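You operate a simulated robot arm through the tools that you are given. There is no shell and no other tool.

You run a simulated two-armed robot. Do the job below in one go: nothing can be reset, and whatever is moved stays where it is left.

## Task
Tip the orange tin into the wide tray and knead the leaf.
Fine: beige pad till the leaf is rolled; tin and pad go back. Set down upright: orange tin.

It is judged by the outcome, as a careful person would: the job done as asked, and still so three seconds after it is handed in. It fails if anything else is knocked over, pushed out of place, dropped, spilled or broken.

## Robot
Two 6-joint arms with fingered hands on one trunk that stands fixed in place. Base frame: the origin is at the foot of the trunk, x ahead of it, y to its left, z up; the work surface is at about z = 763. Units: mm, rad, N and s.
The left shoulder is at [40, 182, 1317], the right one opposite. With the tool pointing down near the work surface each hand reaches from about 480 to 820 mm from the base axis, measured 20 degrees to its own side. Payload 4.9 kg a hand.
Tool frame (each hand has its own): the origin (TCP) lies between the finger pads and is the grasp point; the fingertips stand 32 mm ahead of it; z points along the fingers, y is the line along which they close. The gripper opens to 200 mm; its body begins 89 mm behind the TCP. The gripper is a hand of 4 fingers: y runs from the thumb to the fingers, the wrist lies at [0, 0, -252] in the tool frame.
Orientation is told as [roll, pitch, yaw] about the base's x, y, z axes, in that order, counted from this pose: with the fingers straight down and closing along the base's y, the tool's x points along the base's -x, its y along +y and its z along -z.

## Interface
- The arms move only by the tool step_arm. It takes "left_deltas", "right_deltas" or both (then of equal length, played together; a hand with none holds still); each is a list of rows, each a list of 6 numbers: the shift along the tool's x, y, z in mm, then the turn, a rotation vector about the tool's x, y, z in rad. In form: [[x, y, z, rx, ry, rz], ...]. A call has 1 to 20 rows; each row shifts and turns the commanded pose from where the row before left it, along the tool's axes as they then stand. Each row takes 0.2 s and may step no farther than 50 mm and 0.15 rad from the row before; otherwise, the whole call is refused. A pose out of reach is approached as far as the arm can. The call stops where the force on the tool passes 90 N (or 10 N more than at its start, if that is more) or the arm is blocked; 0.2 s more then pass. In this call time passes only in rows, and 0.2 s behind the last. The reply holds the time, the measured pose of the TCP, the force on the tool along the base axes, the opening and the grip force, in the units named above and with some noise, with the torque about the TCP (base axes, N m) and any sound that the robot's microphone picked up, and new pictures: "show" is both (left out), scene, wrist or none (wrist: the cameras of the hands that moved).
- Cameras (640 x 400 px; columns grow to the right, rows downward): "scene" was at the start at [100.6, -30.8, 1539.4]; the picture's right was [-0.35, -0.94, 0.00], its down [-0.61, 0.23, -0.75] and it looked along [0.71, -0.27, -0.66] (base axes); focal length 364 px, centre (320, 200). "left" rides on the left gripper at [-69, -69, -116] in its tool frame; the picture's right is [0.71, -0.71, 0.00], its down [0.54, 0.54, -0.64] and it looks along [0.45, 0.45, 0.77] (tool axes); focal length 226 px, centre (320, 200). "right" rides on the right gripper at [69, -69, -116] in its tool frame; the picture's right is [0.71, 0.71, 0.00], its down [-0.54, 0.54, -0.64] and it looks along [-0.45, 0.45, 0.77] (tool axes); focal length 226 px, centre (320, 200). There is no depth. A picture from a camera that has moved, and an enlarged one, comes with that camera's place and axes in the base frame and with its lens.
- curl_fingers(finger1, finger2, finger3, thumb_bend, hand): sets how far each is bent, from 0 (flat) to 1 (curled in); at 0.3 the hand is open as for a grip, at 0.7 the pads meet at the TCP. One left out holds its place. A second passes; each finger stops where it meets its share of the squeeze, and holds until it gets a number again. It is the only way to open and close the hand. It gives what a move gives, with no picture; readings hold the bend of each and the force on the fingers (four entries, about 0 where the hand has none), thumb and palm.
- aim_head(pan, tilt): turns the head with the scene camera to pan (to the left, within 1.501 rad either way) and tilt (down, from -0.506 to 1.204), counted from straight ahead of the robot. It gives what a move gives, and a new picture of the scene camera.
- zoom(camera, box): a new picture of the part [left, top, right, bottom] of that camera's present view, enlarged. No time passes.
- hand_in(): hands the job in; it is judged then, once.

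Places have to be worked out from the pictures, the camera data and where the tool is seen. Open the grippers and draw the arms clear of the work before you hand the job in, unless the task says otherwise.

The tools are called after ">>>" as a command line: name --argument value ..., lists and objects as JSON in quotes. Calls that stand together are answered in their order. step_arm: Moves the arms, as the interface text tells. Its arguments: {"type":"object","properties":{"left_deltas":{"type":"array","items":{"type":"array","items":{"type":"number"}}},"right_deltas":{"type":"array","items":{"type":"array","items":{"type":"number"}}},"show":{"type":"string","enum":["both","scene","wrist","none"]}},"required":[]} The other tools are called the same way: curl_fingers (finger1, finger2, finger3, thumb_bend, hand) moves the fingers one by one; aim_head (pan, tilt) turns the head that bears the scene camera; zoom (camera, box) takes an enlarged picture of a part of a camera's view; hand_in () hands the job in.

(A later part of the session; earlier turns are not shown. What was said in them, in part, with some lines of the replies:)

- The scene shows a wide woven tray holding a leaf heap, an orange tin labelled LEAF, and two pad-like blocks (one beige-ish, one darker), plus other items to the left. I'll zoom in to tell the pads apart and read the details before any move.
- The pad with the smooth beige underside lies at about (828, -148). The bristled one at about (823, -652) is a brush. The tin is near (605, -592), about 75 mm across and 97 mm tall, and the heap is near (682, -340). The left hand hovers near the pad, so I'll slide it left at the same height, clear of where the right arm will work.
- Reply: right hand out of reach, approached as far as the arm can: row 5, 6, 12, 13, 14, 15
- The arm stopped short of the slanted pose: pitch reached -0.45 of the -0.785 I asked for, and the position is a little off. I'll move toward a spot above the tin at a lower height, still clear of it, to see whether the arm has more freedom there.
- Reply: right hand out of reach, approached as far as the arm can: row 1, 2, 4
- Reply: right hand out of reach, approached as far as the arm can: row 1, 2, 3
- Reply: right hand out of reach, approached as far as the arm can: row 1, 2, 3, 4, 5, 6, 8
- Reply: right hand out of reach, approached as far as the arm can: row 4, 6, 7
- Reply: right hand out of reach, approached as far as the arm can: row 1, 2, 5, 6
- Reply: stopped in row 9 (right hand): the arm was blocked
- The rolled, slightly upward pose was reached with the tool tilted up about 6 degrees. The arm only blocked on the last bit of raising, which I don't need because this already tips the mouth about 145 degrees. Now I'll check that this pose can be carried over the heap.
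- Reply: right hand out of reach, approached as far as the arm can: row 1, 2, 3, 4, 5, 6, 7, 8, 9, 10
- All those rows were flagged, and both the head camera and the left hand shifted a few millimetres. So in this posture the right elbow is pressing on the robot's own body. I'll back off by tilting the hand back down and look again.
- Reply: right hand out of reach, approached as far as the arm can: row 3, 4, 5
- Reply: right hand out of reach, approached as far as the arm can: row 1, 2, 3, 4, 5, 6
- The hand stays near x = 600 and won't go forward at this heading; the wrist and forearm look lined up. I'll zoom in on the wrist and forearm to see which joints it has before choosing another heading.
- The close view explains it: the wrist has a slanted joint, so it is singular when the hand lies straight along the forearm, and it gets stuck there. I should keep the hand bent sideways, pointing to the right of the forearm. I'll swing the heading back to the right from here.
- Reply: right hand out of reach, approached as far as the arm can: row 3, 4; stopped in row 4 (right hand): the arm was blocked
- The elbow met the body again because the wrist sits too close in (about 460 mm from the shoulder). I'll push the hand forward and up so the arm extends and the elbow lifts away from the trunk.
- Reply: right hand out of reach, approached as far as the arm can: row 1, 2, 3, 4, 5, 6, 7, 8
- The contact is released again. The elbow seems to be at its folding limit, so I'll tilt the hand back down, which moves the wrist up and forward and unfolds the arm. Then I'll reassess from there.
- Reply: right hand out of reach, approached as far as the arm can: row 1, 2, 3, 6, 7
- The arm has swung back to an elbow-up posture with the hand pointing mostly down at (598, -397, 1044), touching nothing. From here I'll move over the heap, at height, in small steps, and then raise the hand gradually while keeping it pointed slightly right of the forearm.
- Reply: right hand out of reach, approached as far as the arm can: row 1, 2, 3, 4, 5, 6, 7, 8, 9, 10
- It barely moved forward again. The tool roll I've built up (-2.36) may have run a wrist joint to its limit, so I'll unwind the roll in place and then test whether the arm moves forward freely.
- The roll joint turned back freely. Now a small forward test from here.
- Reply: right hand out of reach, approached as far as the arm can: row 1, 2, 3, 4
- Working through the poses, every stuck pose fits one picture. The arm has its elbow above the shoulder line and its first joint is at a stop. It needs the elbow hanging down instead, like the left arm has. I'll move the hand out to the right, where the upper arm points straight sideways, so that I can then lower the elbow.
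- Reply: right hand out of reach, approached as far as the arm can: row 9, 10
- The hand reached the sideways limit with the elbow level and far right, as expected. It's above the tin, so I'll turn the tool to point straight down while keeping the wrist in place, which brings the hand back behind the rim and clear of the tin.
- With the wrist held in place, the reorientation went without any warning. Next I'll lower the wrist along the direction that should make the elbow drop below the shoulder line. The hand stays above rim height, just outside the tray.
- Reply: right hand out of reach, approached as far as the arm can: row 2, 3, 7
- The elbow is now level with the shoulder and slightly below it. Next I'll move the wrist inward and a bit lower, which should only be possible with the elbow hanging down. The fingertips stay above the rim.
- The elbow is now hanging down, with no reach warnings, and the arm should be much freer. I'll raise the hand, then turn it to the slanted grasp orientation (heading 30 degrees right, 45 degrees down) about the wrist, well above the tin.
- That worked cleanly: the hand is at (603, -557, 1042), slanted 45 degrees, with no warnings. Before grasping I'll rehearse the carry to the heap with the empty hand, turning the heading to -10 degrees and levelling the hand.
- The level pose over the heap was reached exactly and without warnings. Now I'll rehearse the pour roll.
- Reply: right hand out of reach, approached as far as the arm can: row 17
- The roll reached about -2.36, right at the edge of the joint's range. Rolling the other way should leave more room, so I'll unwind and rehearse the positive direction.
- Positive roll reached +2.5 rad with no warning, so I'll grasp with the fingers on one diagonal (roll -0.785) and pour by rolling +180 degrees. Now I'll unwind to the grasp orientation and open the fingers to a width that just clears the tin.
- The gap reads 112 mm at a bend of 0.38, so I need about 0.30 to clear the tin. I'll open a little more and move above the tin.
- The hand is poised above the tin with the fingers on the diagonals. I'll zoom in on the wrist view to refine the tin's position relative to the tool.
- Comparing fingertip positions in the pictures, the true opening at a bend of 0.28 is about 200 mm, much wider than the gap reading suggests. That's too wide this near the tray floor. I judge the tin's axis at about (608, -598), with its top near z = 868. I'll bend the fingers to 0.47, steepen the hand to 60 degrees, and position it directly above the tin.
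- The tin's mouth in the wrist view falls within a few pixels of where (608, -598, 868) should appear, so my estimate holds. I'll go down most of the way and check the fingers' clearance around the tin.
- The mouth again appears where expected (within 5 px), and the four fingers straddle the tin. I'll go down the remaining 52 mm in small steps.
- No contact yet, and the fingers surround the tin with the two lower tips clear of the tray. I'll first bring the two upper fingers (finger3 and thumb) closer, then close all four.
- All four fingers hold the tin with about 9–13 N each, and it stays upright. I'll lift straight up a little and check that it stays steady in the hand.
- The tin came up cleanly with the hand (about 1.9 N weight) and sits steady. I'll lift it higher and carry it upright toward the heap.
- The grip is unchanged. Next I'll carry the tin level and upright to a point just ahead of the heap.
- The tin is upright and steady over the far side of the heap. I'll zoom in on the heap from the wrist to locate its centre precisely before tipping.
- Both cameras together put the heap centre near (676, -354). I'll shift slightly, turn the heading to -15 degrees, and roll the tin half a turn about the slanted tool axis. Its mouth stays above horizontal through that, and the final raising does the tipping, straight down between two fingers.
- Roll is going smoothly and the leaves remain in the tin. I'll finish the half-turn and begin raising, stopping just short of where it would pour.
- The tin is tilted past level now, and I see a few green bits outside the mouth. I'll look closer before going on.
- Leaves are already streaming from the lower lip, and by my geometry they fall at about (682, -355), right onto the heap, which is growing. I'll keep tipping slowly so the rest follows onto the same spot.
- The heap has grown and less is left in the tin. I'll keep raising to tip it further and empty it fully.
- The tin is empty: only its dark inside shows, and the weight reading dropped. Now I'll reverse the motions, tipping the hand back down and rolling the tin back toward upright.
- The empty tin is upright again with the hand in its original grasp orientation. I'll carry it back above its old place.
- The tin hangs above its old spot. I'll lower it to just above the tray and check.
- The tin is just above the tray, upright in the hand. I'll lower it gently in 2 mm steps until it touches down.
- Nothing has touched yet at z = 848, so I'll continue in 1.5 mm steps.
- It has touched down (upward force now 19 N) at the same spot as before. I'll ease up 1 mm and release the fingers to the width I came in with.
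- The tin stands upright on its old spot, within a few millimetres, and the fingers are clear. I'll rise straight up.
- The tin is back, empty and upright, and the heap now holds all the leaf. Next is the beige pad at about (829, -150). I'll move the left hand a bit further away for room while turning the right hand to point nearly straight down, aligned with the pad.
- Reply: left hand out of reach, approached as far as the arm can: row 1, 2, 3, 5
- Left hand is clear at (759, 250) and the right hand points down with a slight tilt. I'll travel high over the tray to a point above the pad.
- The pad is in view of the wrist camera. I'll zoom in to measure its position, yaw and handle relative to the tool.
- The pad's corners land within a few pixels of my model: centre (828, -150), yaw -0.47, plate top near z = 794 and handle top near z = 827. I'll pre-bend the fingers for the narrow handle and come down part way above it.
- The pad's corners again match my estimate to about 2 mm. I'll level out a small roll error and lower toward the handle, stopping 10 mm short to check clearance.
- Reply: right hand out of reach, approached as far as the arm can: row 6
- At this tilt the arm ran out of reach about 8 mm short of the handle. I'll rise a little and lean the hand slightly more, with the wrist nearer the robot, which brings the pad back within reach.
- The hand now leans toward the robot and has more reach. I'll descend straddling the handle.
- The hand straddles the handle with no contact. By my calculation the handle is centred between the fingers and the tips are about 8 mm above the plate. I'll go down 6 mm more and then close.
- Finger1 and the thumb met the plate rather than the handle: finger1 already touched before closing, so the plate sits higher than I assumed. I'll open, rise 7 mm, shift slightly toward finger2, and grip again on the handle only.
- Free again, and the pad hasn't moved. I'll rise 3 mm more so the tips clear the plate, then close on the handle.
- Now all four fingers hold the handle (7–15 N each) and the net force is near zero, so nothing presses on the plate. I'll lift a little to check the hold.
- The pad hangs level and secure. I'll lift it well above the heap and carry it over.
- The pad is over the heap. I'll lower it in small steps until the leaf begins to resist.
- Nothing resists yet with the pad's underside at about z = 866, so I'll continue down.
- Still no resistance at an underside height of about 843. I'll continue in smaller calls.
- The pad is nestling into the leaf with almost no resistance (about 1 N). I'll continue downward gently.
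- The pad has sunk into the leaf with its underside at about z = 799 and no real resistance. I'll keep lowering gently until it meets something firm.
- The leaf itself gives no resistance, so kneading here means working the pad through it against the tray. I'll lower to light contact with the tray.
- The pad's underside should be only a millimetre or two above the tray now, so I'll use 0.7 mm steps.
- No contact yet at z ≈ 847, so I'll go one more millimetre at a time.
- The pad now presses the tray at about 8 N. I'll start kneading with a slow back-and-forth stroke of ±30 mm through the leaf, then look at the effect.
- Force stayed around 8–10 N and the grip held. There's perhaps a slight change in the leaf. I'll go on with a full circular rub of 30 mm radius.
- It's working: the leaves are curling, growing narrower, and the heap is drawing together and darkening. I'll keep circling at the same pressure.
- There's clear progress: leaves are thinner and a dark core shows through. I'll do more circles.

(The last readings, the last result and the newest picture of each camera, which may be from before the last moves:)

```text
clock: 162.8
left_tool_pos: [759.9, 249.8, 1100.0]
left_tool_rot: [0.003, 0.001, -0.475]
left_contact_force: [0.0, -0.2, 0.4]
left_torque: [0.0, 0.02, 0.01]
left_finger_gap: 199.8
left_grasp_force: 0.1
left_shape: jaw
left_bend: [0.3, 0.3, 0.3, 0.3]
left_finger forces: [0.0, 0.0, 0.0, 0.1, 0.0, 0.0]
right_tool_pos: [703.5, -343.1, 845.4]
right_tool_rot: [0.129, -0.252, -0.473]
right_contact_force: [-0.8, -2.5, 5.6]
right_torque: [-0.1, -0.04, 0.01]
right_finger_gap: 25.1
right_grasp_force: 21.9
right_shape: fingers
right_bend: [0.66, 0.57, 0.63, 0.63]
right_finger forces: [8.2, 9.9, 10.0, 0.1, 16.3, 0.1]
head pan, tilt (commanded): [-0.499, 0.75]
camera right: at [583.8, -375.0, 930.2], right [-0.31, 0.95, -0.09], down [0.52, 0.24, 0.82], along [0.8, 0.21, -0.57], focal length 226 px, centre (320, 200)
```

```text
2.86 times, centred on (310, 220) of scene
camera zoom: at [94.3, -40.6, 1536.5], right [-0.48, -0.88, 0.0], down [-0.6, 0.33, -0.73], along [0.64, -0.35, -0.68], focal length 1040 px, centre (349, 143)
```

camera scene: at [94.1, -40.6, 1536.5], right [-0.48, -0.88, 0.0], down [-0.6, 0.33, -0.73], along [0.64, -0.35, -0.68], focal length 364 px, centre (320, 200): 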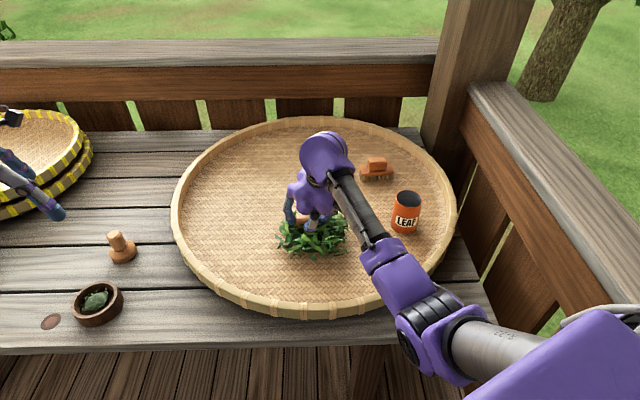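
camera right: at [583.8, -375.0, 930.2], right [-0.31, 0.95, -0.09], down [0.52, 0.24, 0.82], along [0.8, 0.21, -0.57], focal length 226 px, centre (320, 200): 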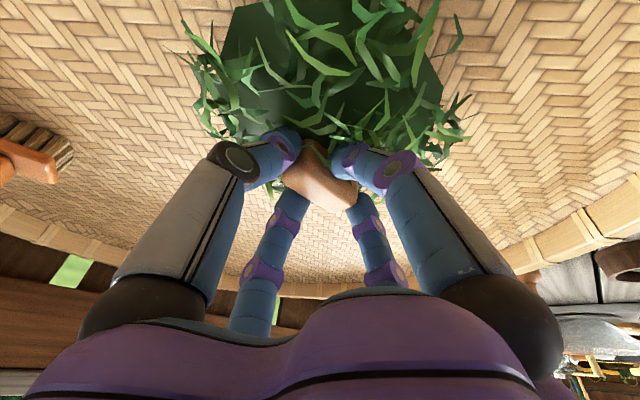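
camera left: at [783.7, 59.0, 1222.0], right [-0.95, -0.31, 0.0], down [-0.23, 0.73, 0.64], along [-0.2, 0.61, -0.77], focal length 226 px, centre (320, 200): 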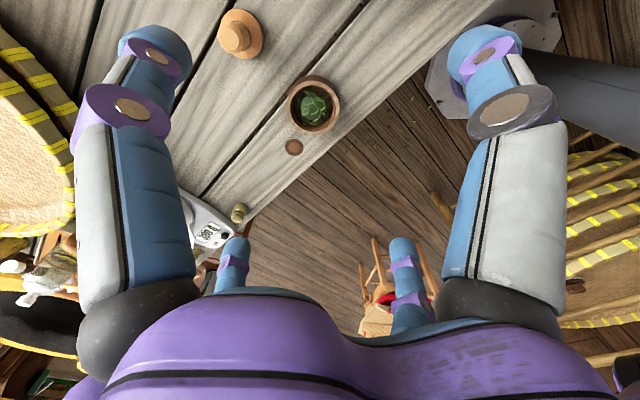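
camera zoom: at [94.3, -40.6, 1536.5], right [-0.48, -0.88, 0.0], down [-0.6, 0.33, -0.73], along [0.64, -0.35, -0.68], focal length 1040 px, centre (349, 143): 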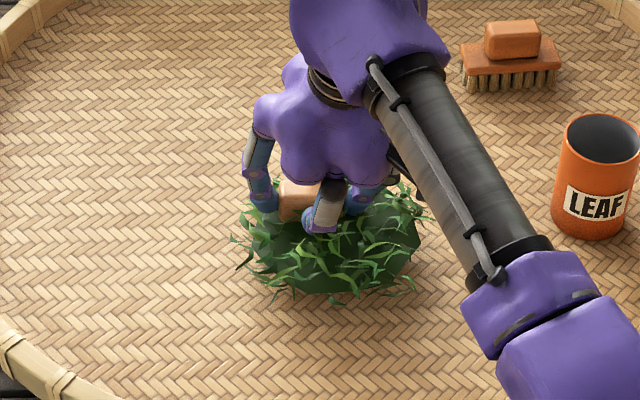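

It's coming close to the bowl's sample. I'll do one more circle and compare with the sample in the bowl.

>>> step_arm --right_deltas '[[7.05, 9.32, -0.6, 0, 0, 0], [9.92, 5.96, -1.79, 0, 0, 0], [11.26, 1.71, -2.7, 0, 0, 0], [10.9, -2.83, -3.2, 0, 0, 0], [8.88, -6.92, -3.22, 0, 0, 0], [5.5, -9.97, -2.74, 0, 0, 0], [1.3, -11.49, -1.85, 0, 0, 0], [-3.12, -11.26, -0.67, 0, 0, 0], [-7.05, -9.32, 0.6, 0, 0, 0], [-9.92, -5.96, 1.79, 0, 0, 0], [-11.26, -1.71, 2.7, 0, 0, 0], [-10.9, 2.83, 3.2, 0, 0, 0], [-8.88, 6.92, 3.22, 0, 0, 0], [-5.5, 9.97, 2.74, 0, 0, 0], [-1.3, 11.49, 1.85, 0, 0, 0], [3.12, 11.26, 0.67, 0, 0, 0]]' --show "wrist"

>>> zoom --camera "scene" --box '[240, 150, 380, 290]'

>>> zoom --camera "scene" --box '[65, 265, 135, 335]'

```text
clock: 166.2
left_tool_pos: [759.5, 249.6, 1099.3]
left_tool_rot: [0.001, 0.0, -0.475]
left_contact_force: [-0.5, -0.5, -0.4]
left_torque: [0.01, -0.03, 0.02]
left_finger_gap: 200.2
left_grasp_force: 0.0
left_shape: jaw
left_bend: [0.3, 0.3, 0.3, 0.3]
left_finger forces: [0.1, 0.0, 0.1, 0.0, 0.2, 0.0]
right_tool_pos: [704.1, -342.8, 845.5]
right_tool_rot: [0.129, -0.252, -0.473]
right_contact_force: [-0.2, -3.1, 6.4]
right_torque: [-0.08, -0.01, -0.01]
right_finger_gap: 24.7
right_grasp_force: 22.2
right_shape: fingers
right_bend: [0.66, 0.57, 0.63, 0.63]
right_finger forces: [8.4, 9.9, 9.8, 0.0, 16.2, 0.1]
head pan, tilt (commanded): [-0.499, 0.75]
camera right: at [584.1, -374.8, 930.2], right [-0.31, 0.95, -0.09], down [0.52, 0.24, 0.82], along [0.8, 0.21, -0.57], focal length 226 px, centre (320, 200)
```

right: 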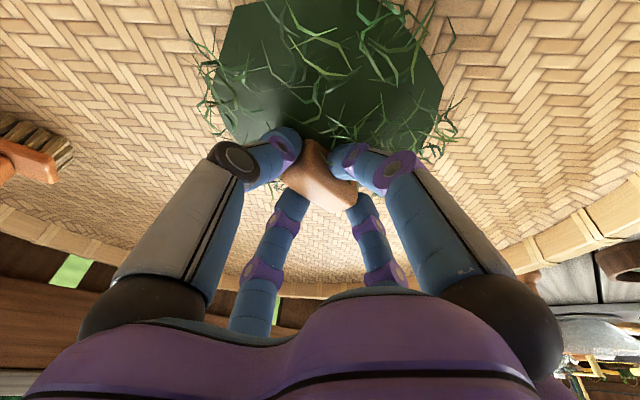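

```text
2.86 times, centred on (310, 220) of scene
camera zoom: at [94.3, -40.6, 1536.5], right [-0.48, -0.88, 0.0], down [-0.6, 0.33, -0.73], along [0.64, -0.35, -0.68], focal length 1040 px, centre (349, 143)
```

zoom: 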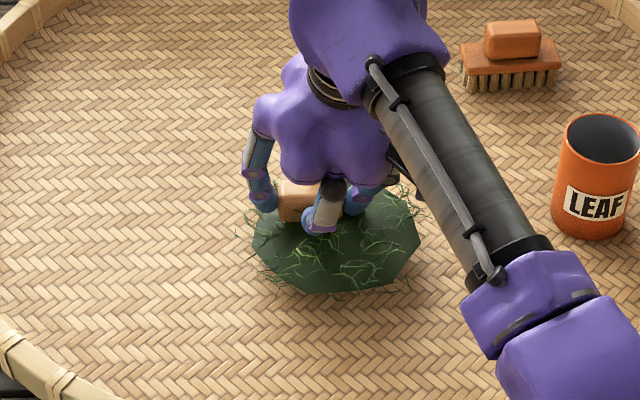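

```text
5.71 times, centred on (100, 300) of scene
camera zoom: at [94.3, -40.6, 1536.5], right [-0.48, -0.88, 0.0], down [-0.6, 0.33, -0.73], along [0.64, -0.35, -0.68], focal length 2081 px, centre (1577, -371)
```

zoom: 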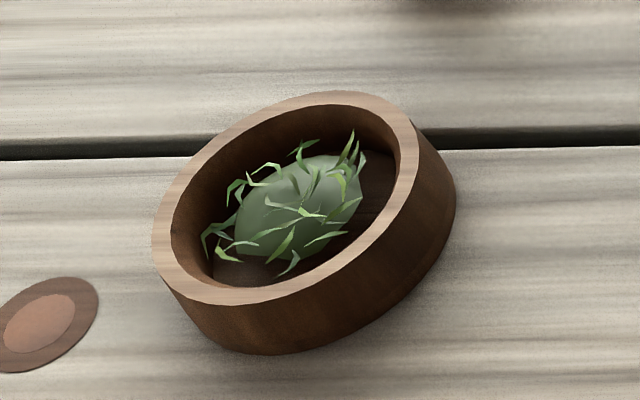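

The leaf is now a dark, compact mound with fine twists, much like the sample. I'll look closer to judge whether it's done before doing any more.

>>> zoom --camera "scene" --box '[265, 205, 345, 265]'

>>> zoom --camera "right" --box '[170, 0, 490, 200]'

>>> zoom --camera "left" --box '[160, 0, 480, 200]'

```text
6.67 times, centred on (305, 235) of scene
camera zoom: at [94.3, -40.6, 1536.5], right [-0.48, -0.88, 0.0], down [-0.6, 0.33, -0.73], along [0.64, -0.35, -0.68], focal length 2428 px, centre (420, -33)
```

zoom: 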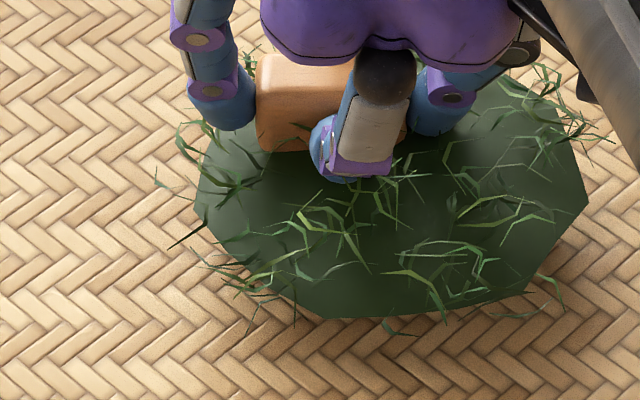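

```text
2.00 times, centred on (330, 100) of right
camera zoom: at [584.1, -374.8, 930.2], right [-0.31, 0.95, -0.09], down [0.52, 0.24, 0.82], along [0.8, 0.21, -0.57], focal length 452 px, centre (300, 400)
```

zoom: 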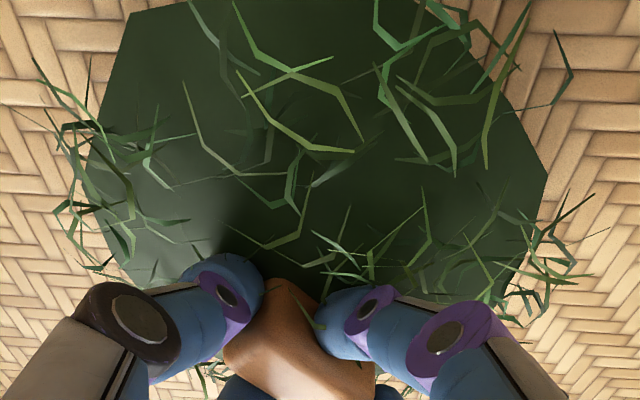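

```text
2.00 times, centred on (320, 100) of left
camera zoom: at [789.7, 157.1, 1216.4], right [-0.95, -0.31, 0.0], down [-0.24, 0.73, 0.64], along [-0.2, 0.61, -0.77], focal length 452 px, centre (320, 400)
```

zoom: 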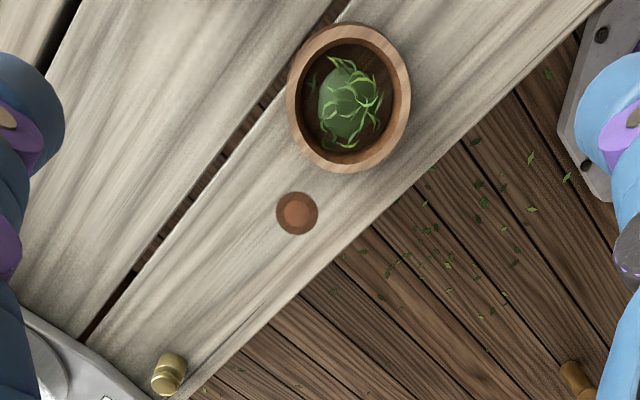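

I judge it rolled: the heap has turned into a dark compact mass with only fine twists, a bit finer than the bowl's sample, so more rubbing would only overdo it. I'll lift the pad gently straight up.

>>> step_arm --right_deltas '[[-0.75, 0.38, -2.9, 0, 0, 0], [-1.25, 0.63, -4.8, 0, 0, 0], [-2.5, 1.26, -9.6, 0, 0, 0], [-3.74, 1.9, -14.4, 0, 0, 0], [-3.74, 1.9, -14.4, 0, 0, 0], [-3.74, 1.9, -14.4, 0, 0, 0], [-3.74, 1.9, -14.4, 0, 0, 0], [-3.74, 1.9, -14.4, 0, 0, 0], [-3.74, 1.9, -14.4, 0, 0, 0]]' --show "both"

>>> zoom --camera "scene" --box '[240, 140, 380, 280]'

```text
clock: 168.2
left_tool_pos: [760.4, 250.6, 1099.5]
left_tool_rot: [0.001, -0.001, -0.474]
left_contact_force: [-0.2, -0.4, -0.1]
left_torque: [-0.01, -0.02, -0.03]
left_finger_gap: 199.9
left_grasp_force: 0.1
left_shape: jaw
left_bend: [0.3, 0.3, 0.3, 0.3]
left_finger forces: [0.0, 0.0, 0.0, 0.1, 0.0, 0.1]
right_tool_pos: [703.3, -342.9, 953.2]
right_tool_rot: [0.128, -0.249, -0.475]
right_contact_force: [-0.1, -0.2, -2.4]
right_torque: [-0.01, 0.03, -0.01]
right_finger_gap: 24.8
right_grasp_force: 20.8
right_shape: fingers
right_bend: [0.66, 0.57, 0.63, 0.63]
right_finger forces: [8.0, 10.3, 8.8, 0.0, 14.4, 0.0]
head pan, tilt (commanded): [-0.499, 0.75]
camera scene: at [94.6, -40.6, 1536.4], right [-0.48, -0.88, 0.0], down [-0.6, 0.33, -0.73], along [0.64, -0.35, -0.68], focal length 364 px, centre (320, 200)
camera right: at [584.0, -374.9, 1037.8], right [-0.31, 0.95, -0.09], down [0.52, 0.24, 0.82], along [0.8, 0.21, -0.57], focal length 226 px, centre (320, 200)
```

scene: 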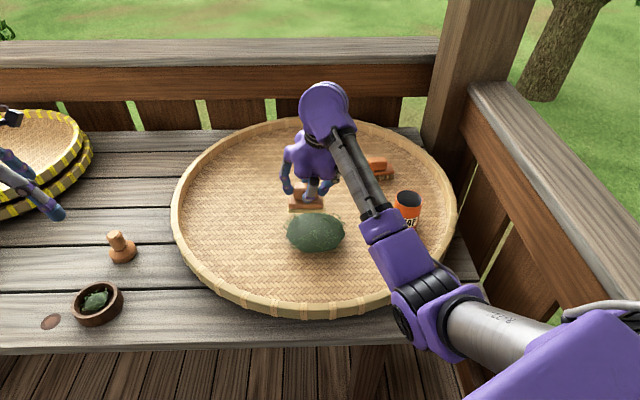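
right: 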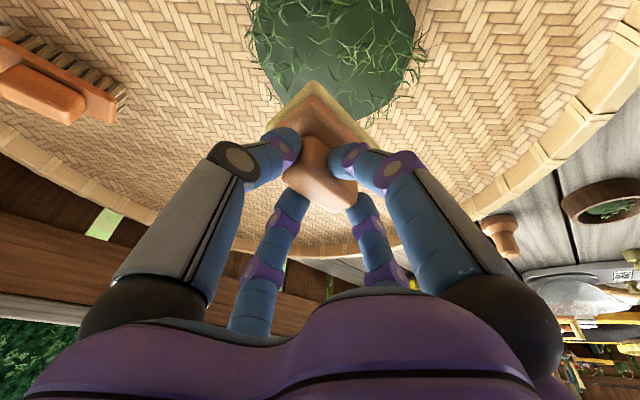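

```text
2.86 times, centred on (310, 210) of scene
camera zoom: at [94.6, -40.6, 1536.4], right [-0.48, -0.88, 0.0], down [-0.6, 0.33, -0.73], along [0.64, -0.35, -0.68], focal length 1040 px, centre (349, 171)
```

zoom: 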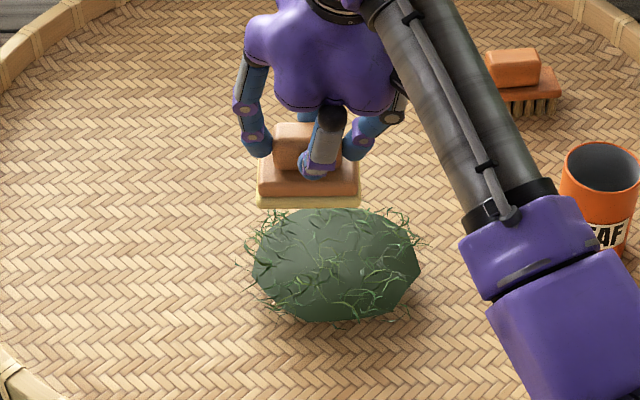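

The mound now looks like the bowl's sample: a compact dark lump with fine twists. The pad sits level in the hand, so I'll carry it back above its place at a safe height.

>>> step_arm --right_deltas '[[-0.8, 10.3, 1.2, 0, 0, 0], [-1.6, 20.3, 2.46, 0, 0, 0], [-1.6, 20.3, 2.46, 0, 0, 0], [-1.6, 20.3, 2.46, 0, 0, 0], [-1.6, 20.3, 2.46, 0, 0, 0], [-1.6, 20.3, 2.46, 0, 0, 0], [-1.6, 20.3, 2.46, 0, 0, 0], [-1.6, 20.3, 2.46, 0, 0, 0], [-1.6, 20.3, 2.46, 0, 0, 0], [-1.6, 20.3, 2.46, 0, 0, 0], [-1.6, 20.3, 2.46, 0, 0, 0], [-0.8, 8, 1.2, 0, 0, 0]]' --show "both"

>>> zoom --camera "scene" --box '[160, 100, 280, 250]'

```text
clock: 170.8
left_tool_pos: [760.3, 249.1, 1100.7]
left_tool_rot: [0.001, -0.001, -0.475]
left_contact_force: [-0.3, -0.6, -0.7]
left_torque: [-0.02, -0.01, 0.0]
left_finger_gap: 199.7
left_grasp_force: 0.1
left_shape: jaw
left_bend: [0.3, 0.3, 0.3, 0.3]
left_finger forces: [0.0, 0.0, 0.0, 0.0, 0.1, 0.0]
right_tool_pos: [820.5, -152.4, 958.9]
right_tool_rot: [0.129, -0.252, -0.473]
right_contact_force: [-1.0, 0.3, -1.3]
right_torque: [-0.01, -0.02, 0.03]
right_finger_gap: 24.7
right_grasp_force: 21.0
right_shape: fingers
right_bend: [0.66, 0.57, 0.63, 0.63]
right_finger forces: [7.8, 10.4, 8.7, 0.0, 14.3, 0.1]
head pan, tilt (commanded): [-0.499, 0.75]
camera scene: at [94.7, -40.5, 1536.4], right [-0.48, -0.88, 0.0], down [-0.6, 0.33, -0.73], along [0.64, -0.35, -0.68], focal length 364 px, centre (320, 200)
camera right: at [700.6, -183.9, 1043.7], right [-0.31, 0.95, -0.09], down [0.52, 0.24, 0.82], along [0.8, 0.21, -0.57], focal length 226 px, centre (320, 200)
```

scene: 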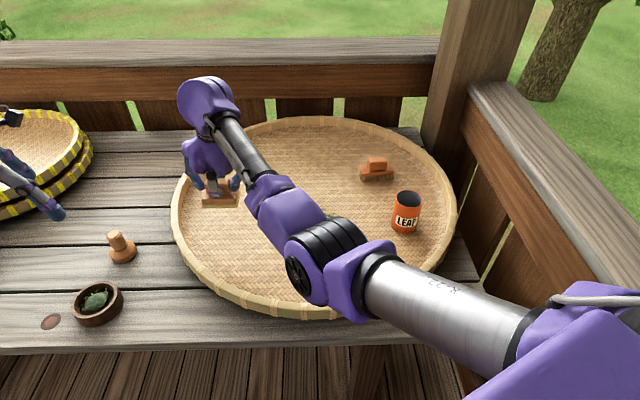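
right: 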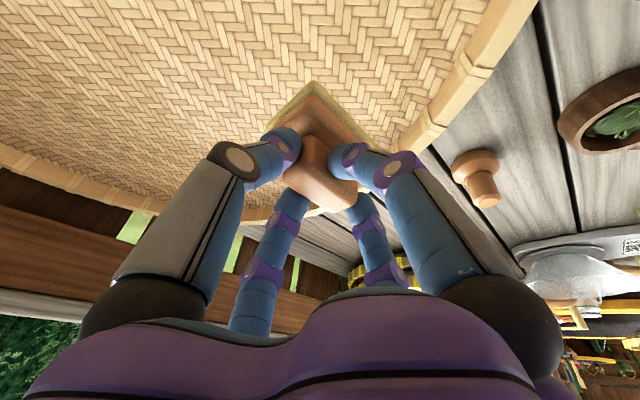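

```text
2.67 times, centred on (220, 175) of scene
camera zoom: at [94.7, -40.5, 1536.4], right [-0.48, -0.88, 0.0], down [-0.6, 0.33, -0.73], along [0.64, -0.35, -0.68], focal length 971 px, centre (587, 267)
```

zoom: 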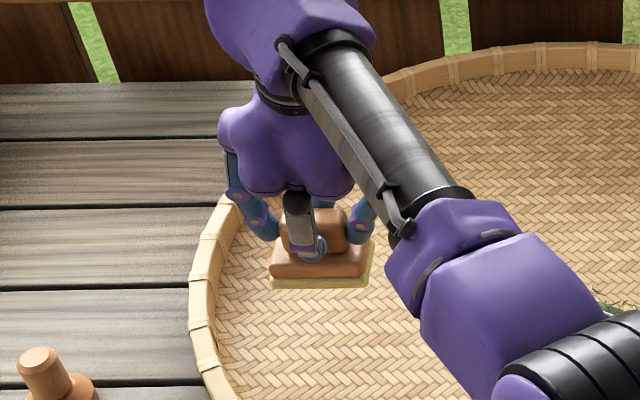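

The pad hovers over its old place. I'll lower it to just above the tray.

>>> step_arm --right_deltas '[[3.0, -1.52, 11.5, 0, 0, 0], [3.0, -1.52, 11.5, 0, 0, 0], [3.0, -1.52, 11.5, 0, 0, 0], [3.0, -1.52, 11.5, 0, 0, 0], [3.0, -1.52, 11.5, 0, 0, 0], [3.0, -1.52, 11.5, 0, 0, 0], [3.0, -1.52, 11.5, 0, 0, 0], [3.0, -1.52, 11.5, 0, 0, 0]]' --show "none"

>>> step_arm --right_deltas '[[0.75, -0.38, 2.88, 0, 0, 0], [0.75, -0.38, 2.88, 0, 0, 0], [0.75, -0.38, 2.88, 0, 0, 0]]' --show "wrist"

>>> zoom --camera "scene" --box '[180, 160, 270, 250]'

```text
clock: 172.6
left_tool_pos: [760.6, 249.2, 1098.2]
left_tool_rot: [0.001, 0.0, -0.474]
left_contact_force: [-0.1, -0.2, 0.0]
left_torque: [0.02, -0.01, 0.02]
left_finger_gap: 199.9
left_grasp_force: 0.1
left_shape: jaw
left_bend: [0.3, 0.3, 0.3, 0.3]
left_finger forces: [0.0, 0.0, 0.0, 0.0, 0.1, 0.0]
right_tool_pos: [820.6, -152.6, 862.8]
right_tool_rot: [0.129, -0.252, -0.472]
right_contact_force: [0.1, -0.1, -1.4]
right_torque: [0.01, 0.06, 0.0]
right_finger_gap: 24.7
right_grasp_force: 20.9
right_shape: fingers
right_bend: [0.66, 0.57, 0.63, 0.63]
right_finger forces: [7.7, 10.4, 8.6, 0.1, 14.3, 0.1]
head pan, tilt (commanded): [-0.499, 0.75]
```

```text
clock: 173.4
left_tool_pos: [759.9, 250.9, 1099.4]
left_tool_rot: [0.002, -0.001, -0.475]
left_contact_force: [-0.2, 0.1, -0.5]
left_torque: [-0.03, -0.06, 0.0]
left_finger_gap: 200.0
left_grasp_force: 0.0
left_shape: jaw
left_bend: [0.3, 0.3, 0.3, 0.3]
left_finger forces: [0.0, 0.0, 0.0, 0.0, 0.0, 0.1]
right_tool_pos: [820.2, -152.9, 854.4]
right_tool_rot: [0.13, -0.251, -0.475]
right_contact_force: [0.1, -0.1, -1.4]
right_torque: [-0.02, 0.03, 0.0]
right_finger_gap: 24.9
right_grasp_force: 20.9
right_shape: fingers
right_bend: [0.66, 0.57, 0.63, 0.63]
right_finger forces: [7.8, 10.4, 8.6, 0.1, 14.1, 0.1]
head pan, tilt (commanded): [-0.499, 0.75]
camera right: at [700.4, -183.9, 938.7], right [-0.31, 0.95, -0.09], down [0.52, 0.24, 0.82], along [0.8, 0.21, -0.57], focal length 226 px, centre (320, 200)
```

right: 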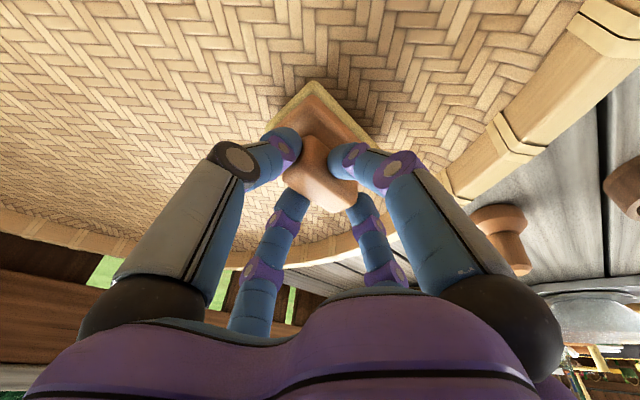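

```text
4.44 times, centred on (225, 205) of scene
camera zoom: at [94.7, -40.6, 1536.4], right [-0.48, -0.88, 0.0], down [-0.6, 0.33, -0.73], along [0.64, -0.35, -0.68], focal length 1619 px, centre (742, 178)
```

zoom: 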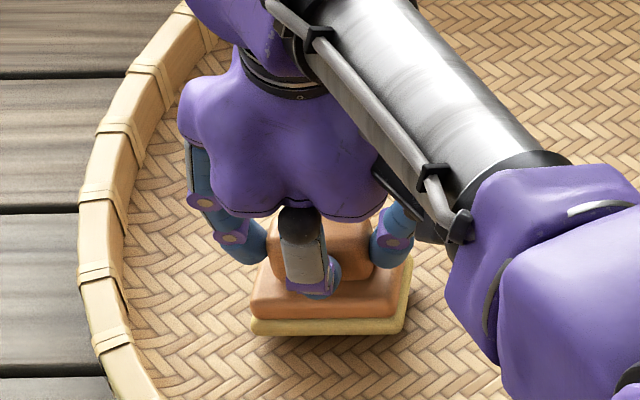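

By comparing picture coordinates with the untouched pad, it needs to come about 4 mm back and 1.5 mm right. I'll shift that much and lower gently to contact.

>>> step_arm --right_deltas '[[2.8, -3.0, -1.12, 0, 0, 0], [0.5, -0.25, 1.92, 0, 0, 0], [0.5, -0.25, 1.92, 0, 0, 0], [0.35, -0.18, 1.34, 0, 0, 0]]' --show "none"

>>> step_arm --right_deltas '[[0.2, -0.1, 0.77, 0, 0, 0], [0.2, -0.1, 0.77, 0, 0, 0]]' --show "none"

```text
clock: 174.4
left_tool_pos: [760.4, 249.5, 1099.3]
left_tool_rot: [0.002, 0.0, -0.474]
left_contact_force: [0.4, -0.4, 1.0]
left_torque: [0.02, -0.01, 0.04]
left_finger_gap: 199.6
left_grasp_force: 0.0
left_shape: jaw
left_bend: [0.3, 0.3, 0.3, 0.3]
left_finger forces: [0.1, 0.0, 0.1, 0.0, 0.1, 0.0]
right_tool_pos: [817.2, -153.6, 848.5]
right_tool_rot: [0.13, -0.253, -0.472]
right_contact_force: [0.2, -0.1, -1.1]
right_torque: [-0.02, 0.01, 0.01]
right_finger_gap: 24.8
right_grasp_force: 20.7
right_shape: fingers
right_bend: [0.66, 0.57, 0.63, 0.63]
right_finger forces: [7.6, 10.3, 8.7, 0.0, 14.3, 0.1]
head pan, tilt (commanded): [-0.499, 0.75]
```

```text
clock: 175.0
left_tool_pos: [760.2, 248.7, 1099.3]
left_tool_rot: [0.002, 0.001, -0.475]
left_contact_force: [-0.4, 0.1, 0.5]
left_torque: [-0.01, 0.02, 0.01]
left_finger_gap: 199.8
left_grasp_force: 0.0
left_shape: jaw
left_bend: [0.3, 0.3, 0.3, 0.3]
left_finger forces: [0.0, 0.0, 0.0, 0.0, 0.0, 0.0]
right_tool_pos: [816.4, -153.8, 846.6]
right_tool_rot: [0.129, -0.249, -0.473]
right_contact_force: [-0.8, -0.1, -2.2]
right_torque: [-0.02, 0.05, 0.02]
right_finger_gap: 24.9
right_grasp_force: 20.1
right_shape: fingers
right_bend: [0.66, 0.57, 0.63, 0.63]
right_finger forces: [7.8, 10.5, 8.7, 0.1, 14.3, 0.0]
head pan, tilt (commanded): [-0.499, 0.75]
```

No contact yet at z = 846.6. I'll continue in 0.7 mm steps.

>>> step_arm --right_deltas '[[0.18, -0.09, 0.67, 0, 0, 0], [0.18, -0.09, 0.67, 0, 0, 0]]' --show "none"

>>> step_arm --right_deltas '[[0.18, -0.09, 0.67, 0, 0, 0]]' --show "none"

>>> zoom --camera "scene" --box '[180, 160, 270, 250]'

```text
clock: 175.6
left_tool_pos: [760.0, 248.9, 1099.1]
left_tool_rot: [0.003, 0.0, -0.475]
left_contact_force: [0.4, -0.2, -0.7]
left_torque: [0.01, 0.01, -0.02]
left_finger_gap: 200.1
left_grasp_force: 0.1
left_shape: jaw
left_bend: [0.3, 0.3, 0.3, 0.3]
left_finger forces: [0.1, 0.0, 0.0, 0.0, 0.1, 0.0]
right_tool_pos: [815.8, -153.1, 845.5]
right_tool_rot: [0.13, -0.253, -0.474]
right_contact_force: [0.5, -1.5, 0.4]
right_torque: [-0.02, 0.02, 0.05]
right_finger_gap: 24.8
right_grasp_force: 21.4
right_shape: fingers
right_bend: [0.66, 0.57, 0.63, 0.63]
right_finger forces: [7.9, 10.5, 9.2, 0.1, 14.7, 0.1]
head pan, tilt (commanded): [-0.499, 0.75]
```

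```text
clock: 176.0
left_tool_pos: [760.5, 248.4, 1099.5]
left_tool_rot: [0.002, -0.001, -0.475]
left_contact_force: [0.1, -0.7, -0.4]
left_torque: [0.01, 0.01, -0.02]
left_finger_gap: 199.8
left_grasp_force: 0.1
left_shape: jaw
left_bend: [0.3, 0.3, 0.3, 0.3]
left_finger forces: [0.0, 0.0, 0.0, 0.1, 0.1, 0.0]
right_tool_pos: [816.2, -151.8, 845.4]
right_tool_rot: [0.13, -0.252, -0.472]
right_contact_force: [1.1, -0.8, 4.7]
right_torque: [-0.03, 0.01, 0.02]
right_finger_gap: 24.4
right_grasp_force: 22.5
right_shape: fingers
right_bend: [0.66, 0.57, 0.63, 0.63]
right_finger forces: [7.9, 10.7, 9.9, 0.0, 14.9, 0.1]
head pan, tilt (commanded): [-0.499, 0.75]
```

```text
4.44 times, centred on (225, 205) of scene
camera zoom: at [94.4, -40.6, 1536.5], right [-0.48, -0.88, 0.0], down [-0.6, 0.33, -0.73], along [0.64, -0.35, -0.68], focal length 1619 px, centre (742, 178)
```

zoom: 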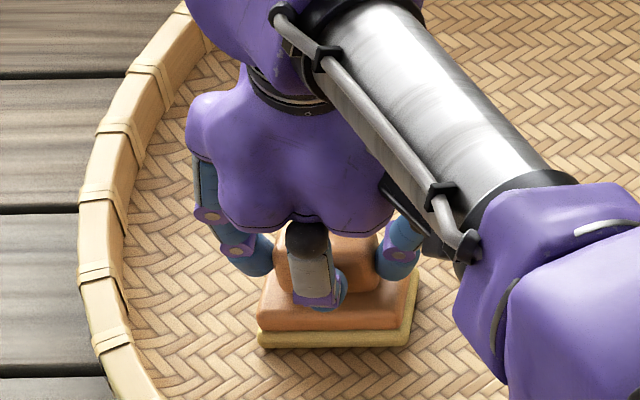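

The pad's corners are within a couple of pixels of where they were originally, and it's touching down at about 5 N. I'll release it.

>>> curl_fingers --hand "right" --finger1 0.57 --finger2 0.52 --finger3 0.57 --thumb_bend 0.52

>>> zoom --camera "scene" --box '[180, 160, 270, 250]'

>>> zoom --camera "right" --box '[230, 60, 430, 240]'

```text
clock: 177.0
left_tool_pos: [760.0, 250.8, 1098.8]
left_tool_rot: [0.0, -0.002, -0.474]
left_contact_force: [-0.3, -0.3, 0.4]
left_torque: [-0.04, 0.01, -0.04]
left_finger_gap: 199.8
left_grasp_force: 0.1
left_shape: jaw
left_bend: [0.3, 0.3, 0.3, 0.3]
left_finger forces: [0.0, 0.0, 0.1, 0.0, 0.0, 0.0]
right_tool_pos: [816.8, -153.0, 844.4]
right_tool_rot: [0.129, -0.25, -0.472]
right_contact_force: [-0.6, 0.2, -0.5]
right_torque: [-0.02, 0.01, 0.04]
right_finger_gap: 54.8
right_grasp_force: 0.1
right_shape: fingers
right_bend: [0.56, 0.52, 0.56, 0.52]
right_finger forces: [0.0, 0.0, 0.0, 0.0, 0.0, 0.0]
head pan, tilt (commanded): [-0.499, 0.75]
```

```text
4.44 times, centred on (225, 205) of scene
camera zoom: at [94.6, -40.6, 1536.4], right [-0.48, -0.88, 0.0], down [-0.6, 0.33, -0.73], along [0.64, -0.35, -0.68], focal length 1619 px, centre (742, 178)
```

zoom: 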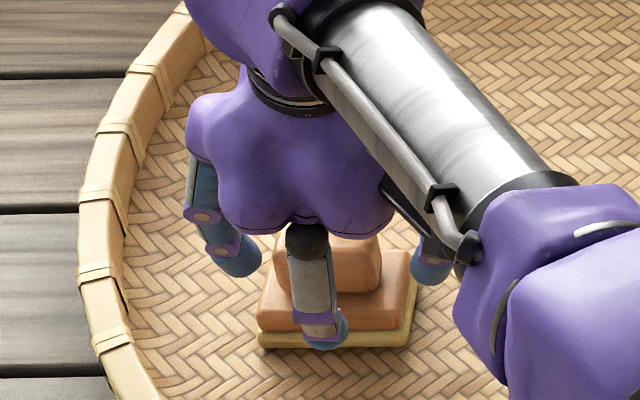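

```text
2.22 times, centred on (330, 150) of right
camera zoom: at [696.1, -184.9, 929.5], right [-0.31, 0.95, -0.09], down [0.52, 0.24, 0.82], along [0.8, 0.21, -0.57], focal length 502 px, centre (298, 311)
```

zoom: 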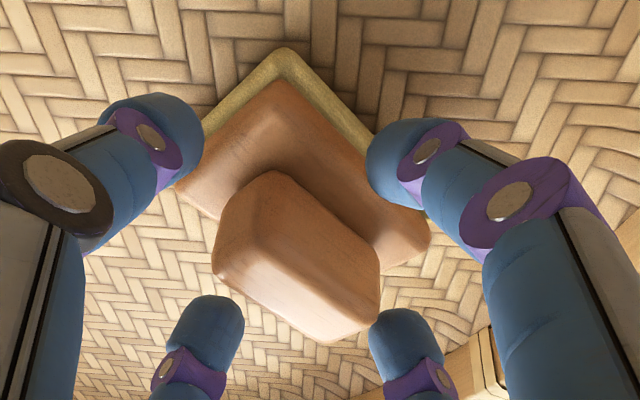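

Released cleanly and the pad lies where it was. I'll rise straight up, slowly at first.

>>> step_arm --right_deltas '[[-1.25, 0.63, -4.8, 0, 0, 0], [-1.25, 0.63, -4.8, 0, 0, 0], [-2.5, 1.26, -9.6, 0, 0, 0], [-3.74, 1.9, -14.4, 0, 0, 0], [-3.74, 1.9, -14.4, 0, 0, 0], [-3.74, 1.9, -14.4, 0, 0, 0], [-3.74, 1.9, -14.4, 0, 0, 0], [-3.74, 1.9, -14.4, 0, 0, 0], [-3.74, 1.9, -14.4, 0, 0, 0], [-3.74, 1.9, -14.4, 0, 0, 0], [-3.74, 1.9, -14.4, 0, 0, 0]]' --show "both"

>>> zoom --camera "scene" --box '[180, 160, 270, 250]'

```text
clock: 179.4
left_tool_pos: [760.1, 249.7, 1099.2]
left_tool_rot: [0.002, -0.001, -0.474]
left_contact_force: [-0.3, 0.1, -0.4]
left_torque: [-0.01, -0.01, 0.0]
left_finger_gap: 200.2
left_grasp_force: 0.0
left_shape: jaw
left_bend: [0.3, 0.3, 0.3, 0.3]
left_finger forces: [0.1, 0.0, 0.1, 0.0, 0.0, 0.1]
right_tool_pos: [816.8, -151.5, 985.8]
right_tool_rot: [0.13, -0.25, -0.473]
right_contact_force: [-0.3, 0.4, 0.7]
right_torque: [0.01, -0.01, -0.01]
right_finger_gap: 54.7
right_grasp_force: 0.1
right_shape: fingers
right_bend: [0.56, 0.52, 0.56, 0.52]
right_finger forces: [0.0, 0.0, 0.1, 0.1, 0.0, 0.0]
head pan, tilt (commanded): [-0.499, 0.75]
camera scene: at [94.5, -40.6, 1536.4], right [-0.48, -0.88, 0.0], down [-0.6, 0.33, -0.73], along [0.64, -0.35, -0.68], focal length 364 px, centre (320, 200)
camera right: at [696.4, -184.3, 1069.3], right [-0.31, 0.95, -0.09], down [0.52, 0.24, 0.82], along [0.8, 0.21, -0.57], focal length 226 px, centre (320, 200)
```

scene: 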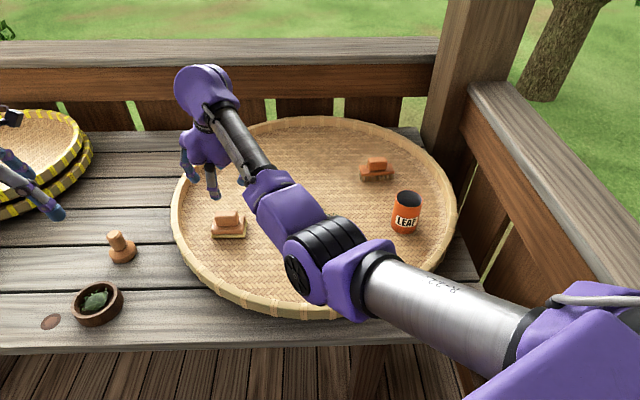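
right: 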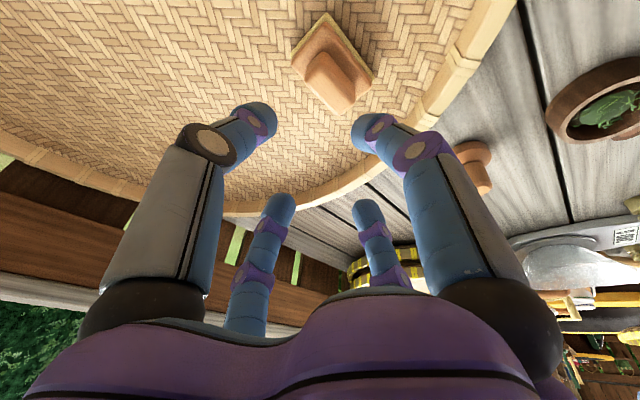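

```text
4.44 times, centred on (225, 205) of scene
camera zoom: at [94.5, -40.6, 1536.4], right [-0.48, -0.88, 0.0], down [-0.6, 0.33, -0.73], along [0.64, -0.35, -0.68], focal length 1619 px, centre (742, 178)
```

zoom: 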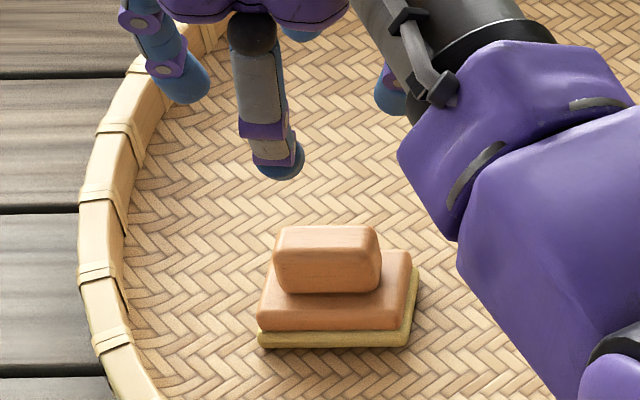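

The pad is back in place. Now I'll draw the right arm back and up, away over the near-right side.

>>> step_arm --right_deltas '[[1.9, -21.7, -9.85, 0, 0, 0], [1.9, -21.7, -9.85, 0, 0, 0], [1.9, -21.7, -9.85, 0, 0, 0], [1.9, -21.7, -9.85, 0, 0, 0], [1.9, -21.7, -9.85, 0, 0, 0], [1.9, -21.7, -9.85, 0, 0, 0], [1.9, -21.7, -9.85, 0, 0, 0], [1.9, -21.7, -9.85, 0, 0, 0], [1.9, -21.7, -9.85, 0, 0, 0], [1.9, -21.7, -9.85, 0, 0, 0], [1.9, -21.7, -9.85, 0, 0, 0], [1.9, -21.7, -9.85, 0, 0, 0], [1.9, -21.7, -9.85, 0, 0, 0], [1.9, -21.7, -9.85, 0, 0, 0], [1.9, -21.7, -9.85, 0, 0, 0], [1.9, -21.7, -9.85, 0, 0, 0]]' --show "scene"

>>> zoom --camera "scene" --box '[240, 180, 400, 280]'

```text
clock: 182.8
left_tool_pos: [760.3, 249.6, 1099.8]
left_tool_rot: [0.002, 0.0, -0.474]
left_contact_force: [0.0, 1.1, 0.9]
left_torque: [-0.02, 0.03, -0.02]
left_finger_gap: 200.1
left_grasp_force: 0.0
left_shape: jaw
left_bend: [0.3, 0.3, 0.3, 0.3]
left_finger forces: [0.1, 0.0, 0.0, 0.0, 0.1, 0.1]
right_tool_pos: [598.2, -450.1, 1083.2]
right_tool_rot: [0.132, -0.249, -0.473]
right_contact_force: [0.6, 1.0, 0.1]
right_torque: [0.01, 0.0, -0.02]
right_finger_gap: 55.1
right_grasp_force: 0.1
right_shape: fingers
right_bend: [0.56, 0.52, 0.56, 0.52]
right_finger forces: [0.1, 0.0, 0.1, 0.1, 0.0, 0.0]
head pan, tilt (commanded): [-0.499, 0.75]
camera scene: at [94.6, -40.4, 1536.4], right [-0.48, -0.88, 0.0], down [-0.6, 0.33, -0.73], along [0.64, -0.35, -0.68], focal length 364 px, centre (320, 200)
```

scene: 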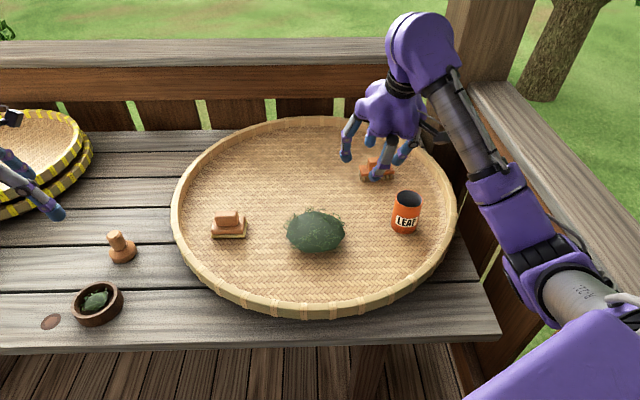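

```text
4.00 times, centred on (320, 230) of scene
camera zoom: at [94.6, -40.4, 1536.4], right [-0.48, -0.88, 0.0], down [-0.6, 0.33, -0.73], along [0.64, -0.35, -0.68], focal length 1457 px, centre (320, 80)
```

zoom: 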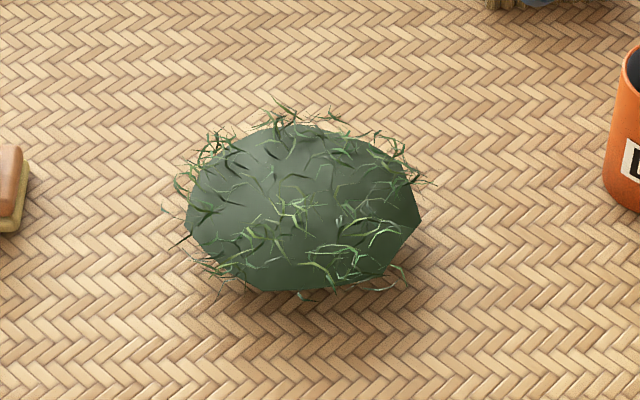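

The leaf is a compact rolled mound, and the tin and pad are in place. I'll open the right hand, withdraw it a bit further, and turn the head to its original view to compare with the first picture.

>>> curl_fingers --hand "right" --finger1 0.3 --finger2 0.3 --finger3 0.3 --thumb_bend 0.3

>>> step_arm --right_deltas '[[10.3, 1.6, -12.2, 0, 0, 0], [10.3, 1.6, -12.2, 0, 0, 0], [10.3, 1.6, -12.2, 0, 0, 0], [10.3, 1.6, -12.2, 0, 0, 0], [10.3, 1.6, -12.2, 0, 0, 0]]' --show "none"

>>> aim_head --pan -0.363 --tilt 0.716

```text
clock: 183.8
left_tool_pos: [761.0, 249.4, 1098.5]
left_tool_rot: [0.002, 0.001, -0.475]
left_contact_force: [0.7, 0.9, -0.7]
left_torque: [0.03, 0.03, -0.01]
left_finger_gap: 200.0
left_grasp_force: 0.0
left_shape: jaw
left_bend: [0.3, 0.3, 0.3, 0.3]
left_finger forces: [0.0, 0.0, 0.1, 0.0, 0.0, 0.0]
right_tool_pos: [599.4, -451.7, 1084.8]
right_tool_rot: [0.13, -0.251, -0.472]
right_contact_force: [-0.1, -0.6, 0.4]
right_torque: [-0.04, 0.03, 0.0]
right_finger_gap: 139.8
right_grasp_force: 0.0
right_shape: fingers
right_bend: [0.3, 0.3, 0.3, 0.3]
right_finger forces: [0.0, 0.0, 0.1, 0.0, 0.0, 0.0]
head pan, tilt (commanded): [-0.499, 0.75]
```

```text
clock: 185.0
left_tool_pos: [759.8, 249.2, 1098.7]
left_tool_rot: [0.002, 0.0, -0.476]
left_contact_force: [-0.5, 0.4, -0.9]
left_torque: [0.0, -0.03, 0.01]
left_finger_gap: 199.8
left_grasp_force: 0.0
left_shape: jaw
left_bend: [0.3, 0.3, 0.3, 0.3]
left_finger forces: [0.0, 0.0, 0.0, 0.0, 0.0, 0.0]
right_tool_pos: [538.6, -422.9, 1129.9]
right_tool_rot: [0.135, -0.253, -0.475]
right_contact_force: [0.5, -0.1, -1.1]
right_torque: [0.0, 0.04, 0.02]
right_finger_gap: 140.0
right_grasp_force: 0.1
right_shape: fingers
right_bend: [0.3, 0.3, 0.3, 0.3]
right_finger forces: [0.1, 0.0, 0.0, 0.0, 0.0, 0.1]
right hand out of reach, approached as far as the arm can: row 5
head pan, tilt (commanded): [-0.499, 0.75]
```

```text
clock: 185.7
left_tool_pos: [760.3, 250.9, 1099.6]
left_tool_rot: [0.003, -0.001, -0.475]
left_contact_force: [0.1, -0.5, -0.4]
left_torque: [-0.01, 0.0, -0.04]
left_finger_gap: 199.8
left_grasp_force: 0.1
left_shape: jaw
left_bend: [0.3, 0.3, 0.3, 0.3]
left_finger forces: [0.0, 0.0, 0.1, 0.0, 0.1, 0.1]
right_tool_pos: [540.3, -423.0, 1129.9]
right_tool_rot: [0.136, -0.254, -0.475]
right_contact_force: [-0.3, 0.3, 0.1]
right_torque: [0.01, 0.02, -0.03]
right_finger_gap: 140.1
right_grasp_force: 0.0
right_shape: fingers
right_bend: [0.3, 0.3, 0.3, 0.3]
right_finger forces: [0.0, 0.0, 0.0, 0.0, 0.0, 0.0]
head pan, tilt (commanded): [-0.363, 0.716]
camera scene: at [100.7, -30.9, 1539.3], right [-0.36, -0.93, 0.0], down [-0.61, 0.23, -0.75], along [0.71, -0.27, -0.66], focal length 364 px, centre (320, 200)
```

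scene: 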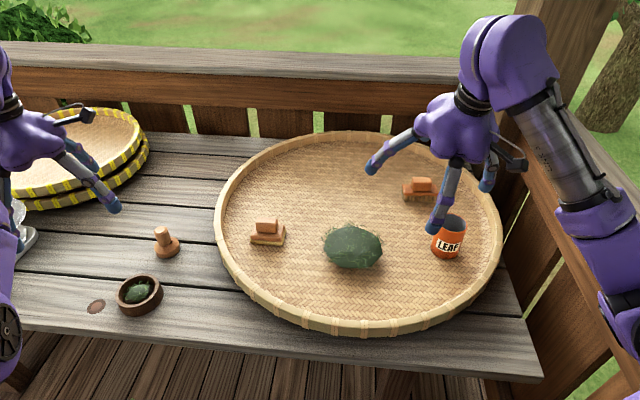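

The layout matches the first picture. I'll make the same close-ups as at the start to check the tin and pad positions in detail.

>>> zoom --camera "scene" --box '[415, 200, 479, 264]'

>>> zoom --camera "scene" --box '[240, 205, 300, 255]'

>>> zoom --camera "scene" --box '[310, 215, 400, 285]'

>>> zoom --camera "scene" --box '[80, 210, 200, 330]'

```text
6.25 times, centred on (447, 232) of scene
camera zoom: at [100.7, -30.9, 1539.3], right [-0.36, -0.93, 0.0], down [-0.61, 0.23, -0.75], along [0.71, -0.27, -0.66], focal length 2276 px, centre (-474, 0)
```

zoom: 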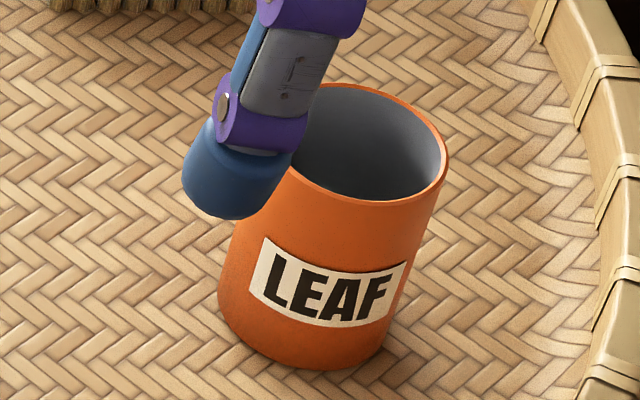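

```text
8.00 times, centred on (270, 230) of scene
camera zoom: at [100.7, -30.9, 1539.3], right [-0.36, -0.93, 0.0], down [-0.61, 0.23, -0.75], along [0.71, -0.27, -0.66], focal length 2913 px, centre (720, -40)
```

zoom: 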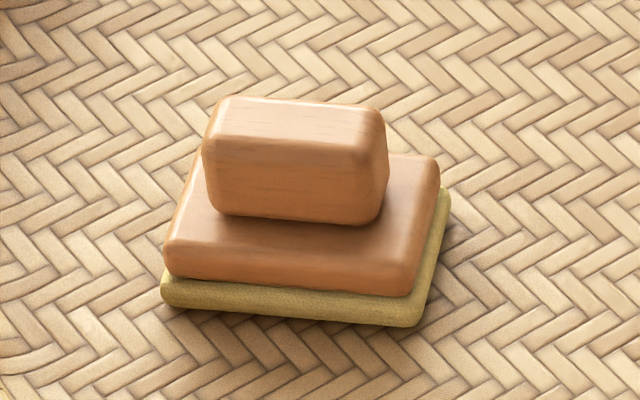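

```text
5.71 times, centred on (355, 250) of scene
camera zoom: at [100.7, -30.9, 1539.3], right [-0.36, -0.93, 0.0], down [-0.61, 0.23, -0.75], along [0.71, -0.27, -0.66], focal length 2081 px, centre (120, -86)
```

zoom: 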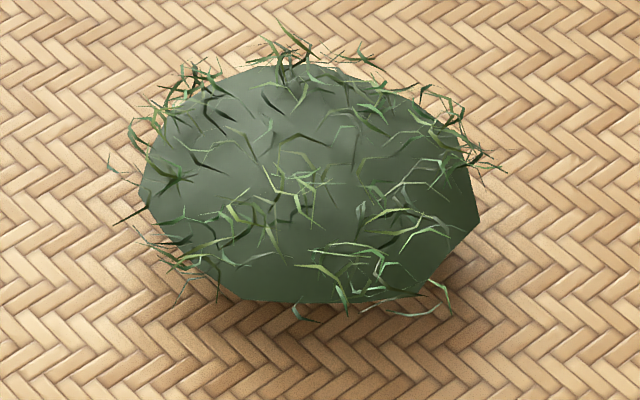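

```text
3.33 times, centred on (140, 270) of scene
camera zoom: at [100.7, -30.9, 1539.3], right [-0.36, -0.93, 0.0], down [-0.61, 0.23, -0.75], along [0.71, -0.27, -0.66], focal length 1214 px, centre (920, -33)
```

zoom: 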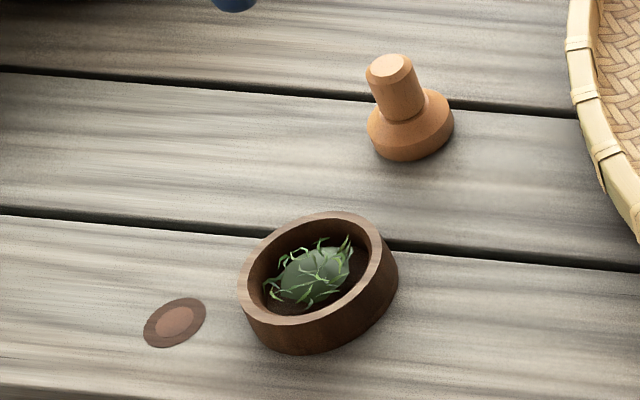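

All checks pass. The tin stands upright and empty on its old spot, the pad is back within a couple of millimetres, and the leaf lies rolled in the tray like the sample. Brush, stamp, bowl and tray haven't moved. Both hands are open and clear, so I hand the job in.

>>> hand_in

```text
The job is handed in.
```

I finished the job and handed it in; I haven't seen a verdict.

- **Tin:** I tipped all of its leaf onto the heap already in the wide tray. The empty tin stands upright on its old spot, within a few millimetres.
- **Leaf:** I kneaded it with the beige pad, using one back-and-forth stroke and four circles at about 6–11 N. It is now a compact dark mound with fine twists.
- **How far it is rolled:** the twists are slightly finer than in the bowl, which I took as the sample of rolled leaf. It may have gone a little past it.
- **Pad:** it is back in its old place and orientation, within a couple of millimetres.
- **Everything else:** the brush, stamp, bowl and tray look unmoved in the closing pictures.

While I was finding a workable arm posture early on, the right arm was blocked twice and briefly pushed the robot's own body a few millimetres. I backed it off, and nothing on the table was affected. Both hands are open and held well above the table.
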